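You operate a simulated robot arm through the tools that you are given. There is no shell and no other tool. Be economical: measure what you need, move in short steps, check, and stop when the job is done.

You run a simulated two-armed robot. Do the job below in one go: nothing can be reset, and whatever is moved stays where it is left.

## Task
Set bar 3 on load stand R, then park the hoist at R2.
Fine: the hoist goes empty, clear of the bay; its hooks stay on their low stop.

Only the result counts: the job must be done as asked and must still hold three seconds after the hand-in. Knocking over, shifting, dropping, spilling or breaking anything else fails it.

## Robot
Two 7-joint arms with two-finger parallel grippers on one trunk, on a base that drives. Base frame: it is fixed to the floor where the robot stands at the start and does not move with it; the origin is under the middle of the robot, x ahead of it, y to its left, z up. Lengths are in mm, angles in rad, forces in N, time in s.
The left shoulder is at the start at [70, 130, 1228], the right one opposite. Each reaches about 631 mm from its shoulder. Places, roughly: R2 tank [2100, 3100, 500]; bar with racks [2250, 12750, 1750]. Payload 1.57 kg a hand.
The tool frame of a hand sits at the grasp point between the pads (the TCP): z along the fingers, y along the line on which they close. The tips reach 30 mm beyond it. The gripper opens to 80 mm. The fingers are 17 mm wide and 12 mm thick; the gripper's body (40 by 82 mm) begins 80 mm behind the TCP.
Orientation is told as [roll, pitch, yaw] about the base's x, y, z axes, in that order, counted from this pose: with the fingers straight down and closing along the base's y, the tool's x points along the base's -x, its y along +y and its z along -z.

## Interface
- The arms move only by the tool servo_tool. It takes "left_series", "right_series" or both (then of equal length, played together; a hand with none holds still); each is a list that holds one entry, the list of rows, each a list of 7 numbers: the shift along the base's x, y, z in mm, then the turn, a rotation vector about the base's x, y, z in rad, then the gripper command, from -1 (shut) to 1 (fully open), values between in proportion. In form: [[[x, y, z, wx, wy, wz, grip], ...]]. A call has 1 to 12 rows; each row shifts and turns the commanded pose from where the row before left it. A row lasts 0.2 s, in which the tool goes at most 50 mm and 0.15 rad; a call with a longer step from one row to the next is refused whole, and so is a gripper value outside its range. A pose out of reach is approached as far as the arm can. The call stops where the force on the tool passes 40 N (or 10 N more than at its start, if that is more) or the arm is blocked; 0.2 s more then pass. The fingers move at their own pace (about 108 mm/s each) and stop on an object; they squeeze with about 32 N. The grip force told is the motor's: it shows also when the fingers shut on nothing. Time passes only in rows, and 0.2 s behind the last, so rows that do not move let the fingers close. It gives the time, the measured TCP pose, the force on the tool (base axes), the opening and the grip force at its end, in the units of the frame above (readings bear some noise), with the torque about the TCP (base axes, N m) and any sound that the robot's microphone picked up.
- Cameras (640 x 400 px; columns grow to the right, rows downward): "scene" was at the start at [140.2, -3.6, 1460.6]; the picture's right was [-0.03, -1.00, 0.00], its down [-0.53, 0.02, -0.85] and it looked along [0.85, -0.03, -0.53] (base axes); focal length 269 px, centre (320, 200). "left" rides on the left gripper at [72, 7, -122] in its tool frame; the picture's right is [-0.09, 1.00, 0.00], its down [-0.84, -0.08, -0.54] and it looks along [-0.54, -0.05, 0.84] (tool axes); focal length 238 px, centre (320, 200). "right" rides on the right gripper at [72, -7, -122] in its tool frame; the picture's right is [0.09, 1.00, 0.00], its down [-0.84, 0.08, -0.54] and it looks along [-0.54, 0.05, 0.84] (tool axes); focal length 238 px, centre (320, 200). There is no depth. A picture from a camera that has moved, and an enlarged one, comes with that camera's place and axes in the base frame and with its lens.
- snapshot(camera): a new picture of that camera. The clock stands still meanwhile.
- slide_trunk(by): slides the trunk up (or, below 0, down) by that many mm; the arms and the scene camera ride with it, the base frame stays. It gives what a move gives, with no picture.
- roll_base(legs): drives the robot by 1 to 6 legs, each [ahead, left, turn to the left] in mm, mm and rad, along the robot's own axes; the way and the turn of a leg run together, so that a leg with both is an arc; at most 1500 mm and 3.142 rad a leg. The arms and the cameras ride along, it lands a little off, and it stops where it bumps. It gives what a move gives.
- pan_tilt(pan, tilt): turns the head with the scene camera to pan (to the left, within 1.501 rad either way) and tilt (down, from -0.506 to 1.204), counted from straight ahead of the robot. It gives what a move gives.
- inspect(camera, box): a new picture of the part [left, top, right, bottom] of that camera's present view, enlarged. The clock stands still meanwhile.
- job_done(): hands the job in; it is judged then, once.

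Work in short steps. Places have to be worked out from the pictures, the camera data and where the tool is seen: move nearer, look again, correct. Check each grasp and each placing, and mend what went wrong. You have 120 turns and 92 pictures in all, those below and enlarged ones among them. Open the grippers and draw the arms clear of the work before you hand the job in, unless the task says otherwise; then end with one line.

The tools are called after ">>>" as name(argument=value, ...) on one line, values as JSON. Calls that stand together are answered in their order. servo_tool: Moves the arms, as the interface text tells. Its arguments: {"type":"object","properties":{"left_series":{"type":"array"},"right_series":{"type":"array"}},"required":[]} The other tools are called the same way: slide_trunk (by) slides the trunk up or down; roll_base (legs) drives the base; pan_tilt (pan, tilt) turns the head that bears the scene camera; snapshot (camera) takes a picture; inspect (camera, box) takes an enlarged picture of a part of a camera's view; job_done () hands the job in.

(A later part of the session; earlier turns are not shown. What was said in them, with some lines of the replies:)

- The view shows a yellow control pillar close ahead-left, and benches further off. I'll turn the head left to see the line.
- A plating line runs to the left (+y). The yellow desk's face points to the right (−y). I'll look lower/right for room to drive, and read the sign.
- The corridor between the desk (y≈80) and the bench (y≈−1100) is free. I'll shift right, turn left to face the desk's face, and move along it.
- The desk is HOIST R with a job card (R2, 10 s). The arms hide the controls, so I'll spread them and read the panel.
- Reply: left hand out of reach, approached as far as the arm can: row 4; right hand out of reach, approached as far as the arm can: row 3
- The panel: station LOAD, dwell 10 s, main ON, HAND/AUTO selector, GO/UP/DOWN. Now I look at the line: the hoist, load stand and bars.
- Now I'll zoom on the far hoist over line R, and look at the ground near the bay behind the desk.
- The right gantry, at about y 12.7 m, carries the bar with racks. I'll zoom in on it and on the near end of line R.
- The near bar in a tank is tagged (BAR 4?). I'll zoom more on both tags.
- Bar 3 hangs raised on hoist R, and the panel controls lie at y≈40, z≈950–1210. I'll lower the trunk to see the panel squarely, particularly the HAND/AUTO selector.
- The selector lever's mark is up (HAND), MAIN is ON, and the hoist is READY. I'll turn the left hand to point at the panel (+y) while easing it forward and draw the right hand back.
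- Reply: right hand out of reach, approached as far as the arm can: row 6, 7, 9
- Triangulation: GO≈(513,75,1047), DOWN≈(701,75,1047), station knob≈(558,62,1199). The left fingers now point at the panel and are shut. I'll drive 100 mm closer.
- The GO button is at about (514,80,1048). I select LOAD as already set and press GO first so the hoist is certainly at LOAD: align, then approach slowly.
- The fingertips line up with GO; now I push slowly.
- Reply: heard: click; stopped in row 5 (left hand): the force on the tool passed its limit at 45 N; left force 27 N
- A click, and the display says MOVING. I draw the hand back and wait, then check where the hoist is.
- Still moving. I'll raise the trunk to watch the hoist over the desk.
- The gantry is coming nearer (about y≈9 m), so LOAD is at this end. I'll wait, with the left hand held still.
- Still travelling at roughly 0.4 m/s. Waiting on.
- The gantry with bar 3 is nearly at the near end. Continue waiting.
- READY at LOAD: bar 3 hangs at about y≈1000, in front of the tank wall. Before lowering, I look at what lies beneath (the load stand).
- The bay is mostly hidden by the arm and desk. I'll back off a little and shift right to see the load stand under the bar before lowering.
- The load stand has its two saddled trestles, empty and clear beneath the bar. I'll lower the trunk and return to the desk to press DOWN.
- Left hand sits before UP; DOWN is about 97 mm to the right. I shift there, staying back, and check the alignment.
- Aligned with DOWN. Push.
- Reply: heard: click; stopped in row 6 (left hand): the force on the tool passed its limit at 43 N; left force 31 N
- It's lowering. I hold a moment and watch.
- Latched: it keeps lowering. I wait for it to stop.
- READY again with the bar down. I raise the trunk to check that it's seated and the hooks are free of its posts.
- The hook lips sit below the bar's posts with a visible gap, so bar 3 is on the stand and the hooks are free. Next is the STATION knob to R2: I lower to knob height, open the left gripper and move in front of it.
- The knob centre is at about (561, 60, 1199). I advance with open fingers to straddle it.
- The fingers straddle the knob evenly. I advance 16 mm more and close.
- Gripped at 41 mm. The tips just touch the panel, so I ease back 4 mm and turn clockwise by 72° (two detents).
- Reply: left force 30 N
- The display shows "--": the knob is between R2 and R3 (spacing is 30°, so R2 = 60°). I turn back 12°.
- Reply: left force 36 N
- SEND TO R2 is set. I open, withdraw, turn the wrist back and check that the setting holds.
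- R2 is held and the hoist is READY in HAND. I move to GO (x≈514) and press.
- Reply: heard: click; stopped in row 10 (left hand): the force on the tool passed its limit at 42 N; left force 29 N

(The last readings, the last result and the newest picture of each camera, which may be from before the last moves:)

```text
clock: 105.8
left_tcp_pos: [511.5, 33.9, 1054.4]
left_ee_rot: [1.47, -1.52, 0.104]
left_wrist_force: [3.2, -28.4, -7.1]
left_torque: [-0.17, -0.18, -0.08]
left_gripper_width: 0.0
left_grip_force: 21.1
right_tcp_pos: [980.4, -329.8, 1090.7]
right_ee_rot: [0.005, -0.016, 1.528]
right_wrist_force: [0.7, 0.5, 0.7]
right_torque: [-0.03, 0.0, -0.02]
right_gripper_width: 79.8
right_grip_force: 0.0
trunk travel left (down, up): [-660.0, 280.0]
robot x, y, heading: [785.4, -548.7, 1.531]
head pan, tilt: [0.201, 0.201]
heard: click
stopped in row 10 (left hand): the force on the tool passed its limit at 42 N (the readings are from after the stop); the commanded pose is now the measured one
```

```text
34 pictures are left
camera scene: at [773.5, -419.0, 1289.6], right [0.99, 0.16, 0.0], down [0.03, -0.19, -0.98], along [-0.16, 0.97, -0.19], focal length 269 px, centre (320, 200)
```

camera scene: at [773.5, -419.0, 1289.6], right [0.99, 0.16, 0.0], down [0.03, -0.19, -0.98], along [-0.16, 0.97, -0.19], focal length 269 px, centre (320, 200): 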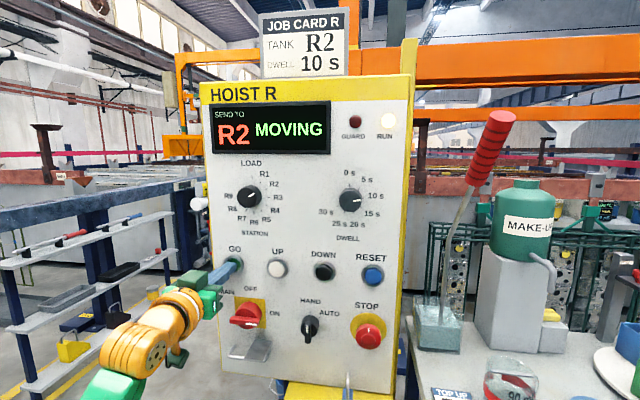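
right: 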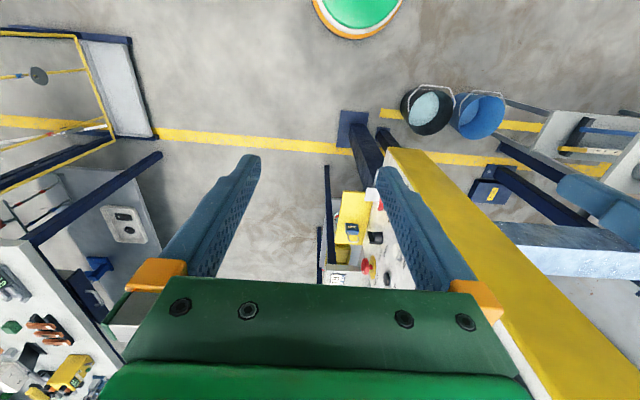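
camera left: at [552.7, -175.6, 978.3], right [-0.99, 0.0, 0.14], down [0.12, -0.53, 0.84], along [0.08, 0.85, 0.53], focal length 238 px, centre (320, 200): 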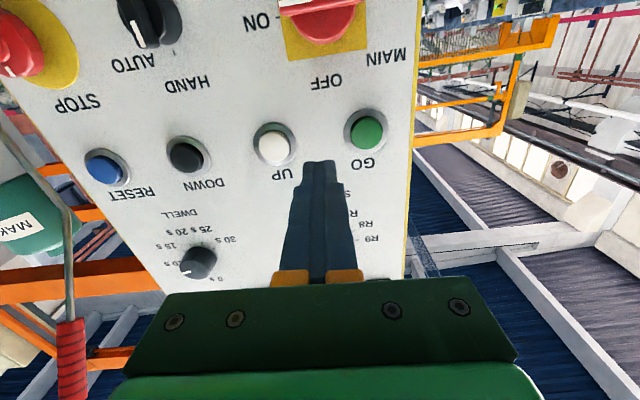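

MOVING to R2. I draw the hand back, raise the trunk and watch.

>>> servo_tool(left_series=[[[0, -40, 0, 0, 0, 0, -1], [0, -40, 0, 0, 0, 0, 0], [0, -20, 0, 0, 0, 0, 1], [0, 0, 0, 0, 0, 0, 1]]])

>>> slide_trunk(by=280)

>>> pan_tilt(pan=-0.25, tilt=0.15)

>>> snapshot(camera="scene")

```text
clock: 106.8
left_tcp_pos: [514.4, -55.6, 1049.6]
left_ee_rot: [1.287, -1.519, 0.284]
left_wrist_force: [1.3, 0.1, 0.7]
left_torque: [0.0, 0.03, 0.0]
left_gripper_width: 80.1
left_grip_force: 0.0
right_tcp_pos: [979.2, -317.9, 1089.0]
right_ee_rot: [0.003, -0.005, 1.528]
right_wrist_force: [0.4, 0.7, -0.6]
right_torque: [-0.03, 0.03, -0.06]
right_gripper_width: 79.9
right_grip_force: 0.1
trunk travel left (down, up): [-660.0, 280.0]
robot x, y, heading: [786.8, -546.8, 1.534]
head pan, tilt: [0.201, 0.201]
```

```text
clock: 109.6
left_tcp_pos: [512.8, -55.2, 1331.0]
left_ee_rot: [1.297, -1.518, 0.274]
left_wrist_force: [0.1, -0.5, 0.8]
left_torque: [0.01, -0.03, -0.02]
left_gripper_width: 79.9
left_grip_force: 0.0
right_tcp_pos: [979.9, -319.3, 1369.1]
right_ee_rot: [0.001, -0.005, 1.529]
right_wrist_force: [0.2, 0.1, 0.4]
right_torque: [0.03, 0.01, 0.01]
right_gripper_width: 80.1
right_grip_force: 0.0
trunk travel left (down, up): [-940.0, 0.0]
robot x, y, heading: [786.1, -545.3, 1.532]
head pan, tilt: [0.201, 0.201]
```

```text
clock: 110.5
left_tcp_pos: [514.5, -54.3, 1330.5]
left_ee_rot: [1.295, -1.519, 0.272]
left_wrist_force: [0.1, -0.2, -0.2]
left_torque: [0.02, -0.01, 0.0]
left_gripper_width: 80.2
left_grip_force: 0.1
right_tcp_pos: [979.6, -319.5, 1369.2]
right_ee_rot: [0.001, -0.004, 1.529]
right_wrist_force: [-0.3, 0.4, 0.7]
right_torque: [0.01, 0.0, -0.01]
right_gripper_width: 79.8
right_grip_force: 0.1
trunk travel left (down, up): [-940.0, 0.0]
robot x, y, heading: [783.6, -549.3, 1.523]
head pan, tilt: [-0.25, 0.15]
```

```text
33 pictures are left
camera scene: at [814.4, -409.2, 1572.7], right [0.96, -0.29, 0.0], down [-0.04, -0.14, -0.99], along [0.28, 0.95, -0.15], focal length 269 px, centre (320, 200)
```

scene: 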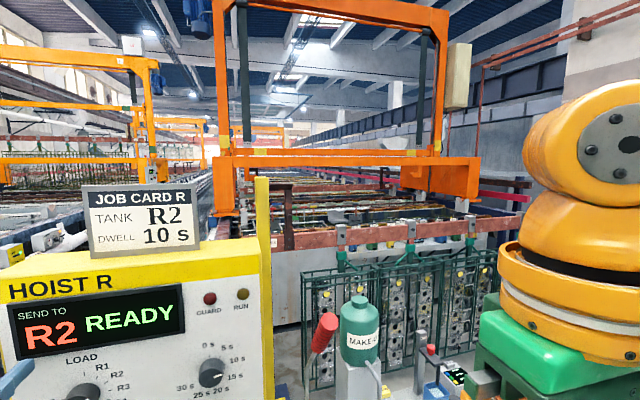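

READY at R2, empty, with bar 3 left on the stand. I zoom in to confirm seating and hook height.

>>> inspect(camera="scene", box=[200, 120, 380, 280])

>>> inspect(camera="scene", box=[360, 130, 540, 270])

```text
2.50 times, centred on (290, 200) of scene
camera zoom: at [814.4, -409.2, 1572.7], right [0.96, -0.29, 0.0], down [-0.04, -0.14, -0.99], along [0.28, 0.95, -0.15], focal length 673 px, centre (395, 200)
```

zoom: 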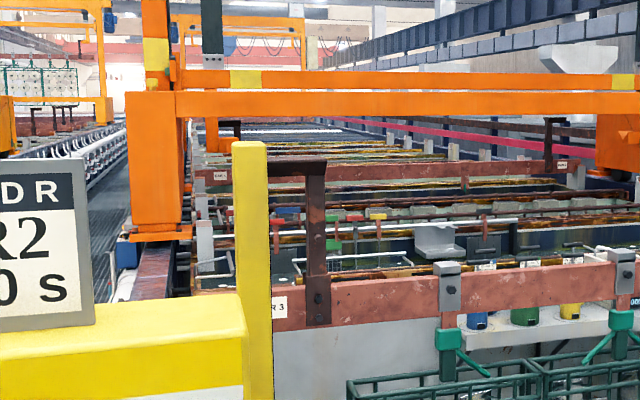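

```text
2.86 times, centred on (450, 200) of scene
camera zoom: at [814.4, -409.2, 1572.7], right [0.96, -0.29, 0.0], down [-0.04, -0.14, -0.99], along [0.28, 0.95, -0.15], focal length 769 px, centre (-51, 200)
```

zoom: 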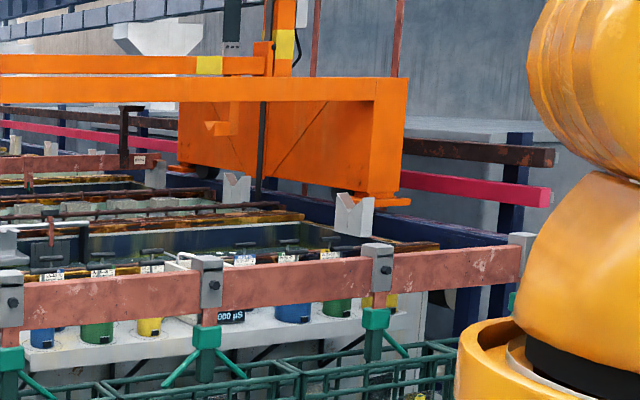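

Bar 3 rests level in the stand's saddles, and the hoist is at R2 with empty, low hooks. I back the robot off, grippers open, and take a last look.

>>> roll_base(legs=[[-200, 0, 0]])

>>> pan_tilt(pan=-0.1, tilt=0.25)

>>> snapshot(camera="scene")

```text
clock: 112.1
left_tcp_pos: [504.0, -245.6, 1327.5]
left_ee_rot: [1.219, -1.518, 0.351]
left_wrist_force: [0.6, 0.8, -1.0]
left_torque: [-0.01, 0.01, 0.0]
left_gripper_width: 79.9
left_grip_force: 0.0
right_tcp_pos: [971.2, -509.8, 1367.6]
right_ee_rot: [0.001, 0.0, 1.529]
right_wrist_force: [0.0, 0.7, 0.4]
right_torque: [-0.05, -0.04, 0.02]
right_gripper_width: 80.3
right_grip_force: 0.1
trunk travel left (down, up): [-940.0, 0.0]
robot x, y, heading: [780.7, -746.4, 1.534]
head pan, tilt: [-0.25, 0.15]
```

```text
clock: 112.8
left_tcp_pos: [504.7, -249.2, 1328.9]
left_ee_rot: [1.268, -1.518, 0.301]
left_wrist_force: [0.1, -0.1, 0.0]
left_torque: [0.02, 0.01, 0.01]
left_gripper_width: 80.0
left_grip_force: 0.1
right_tcp_pos: [970.8, -512.9, 1368.6]
right_ee_rot: [0.002, -0.005, 1.528]
right_wrist_force: [0.0, -0.3, 0.1]
right_torque: [-0.01, -0.01, 0.02]
right_gripper_width: 80.0
right_grip_force: 0.1
trunk travel left (down, up): [-940.0, 0.0]
robot x, y, heading: [777.5, -743.8, 1.528]
head pan, tilt: [-0.099, 0.25]
```

```text
30 pictures are left
camera scene: at [792.5, -599.5, 1563.3], right [0.99, -0.14, 0.0], down [-0.03, -0.25, -0.97], along [0.14, 0.96, -0.25], focal length 269 px, centre (320, 200)
```

scene: 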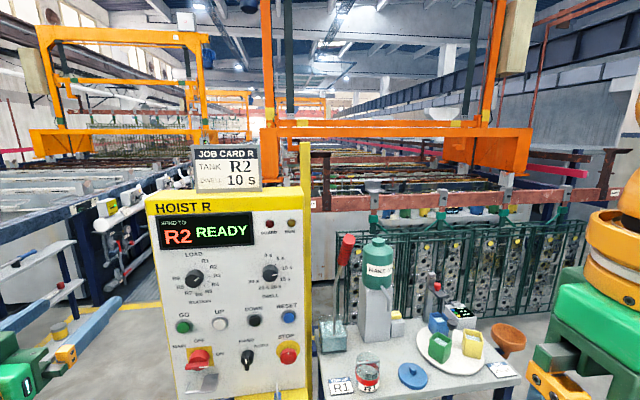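

All is still, with bar 3 on load stand R and the hoist READY at R2. Handing in.

>>> job_done()

```text
The job is handed in.
```

Bar 3 is on load stand R, and hoist R is parked empty at R2, clear of the bay, with its hooks on the low stop.
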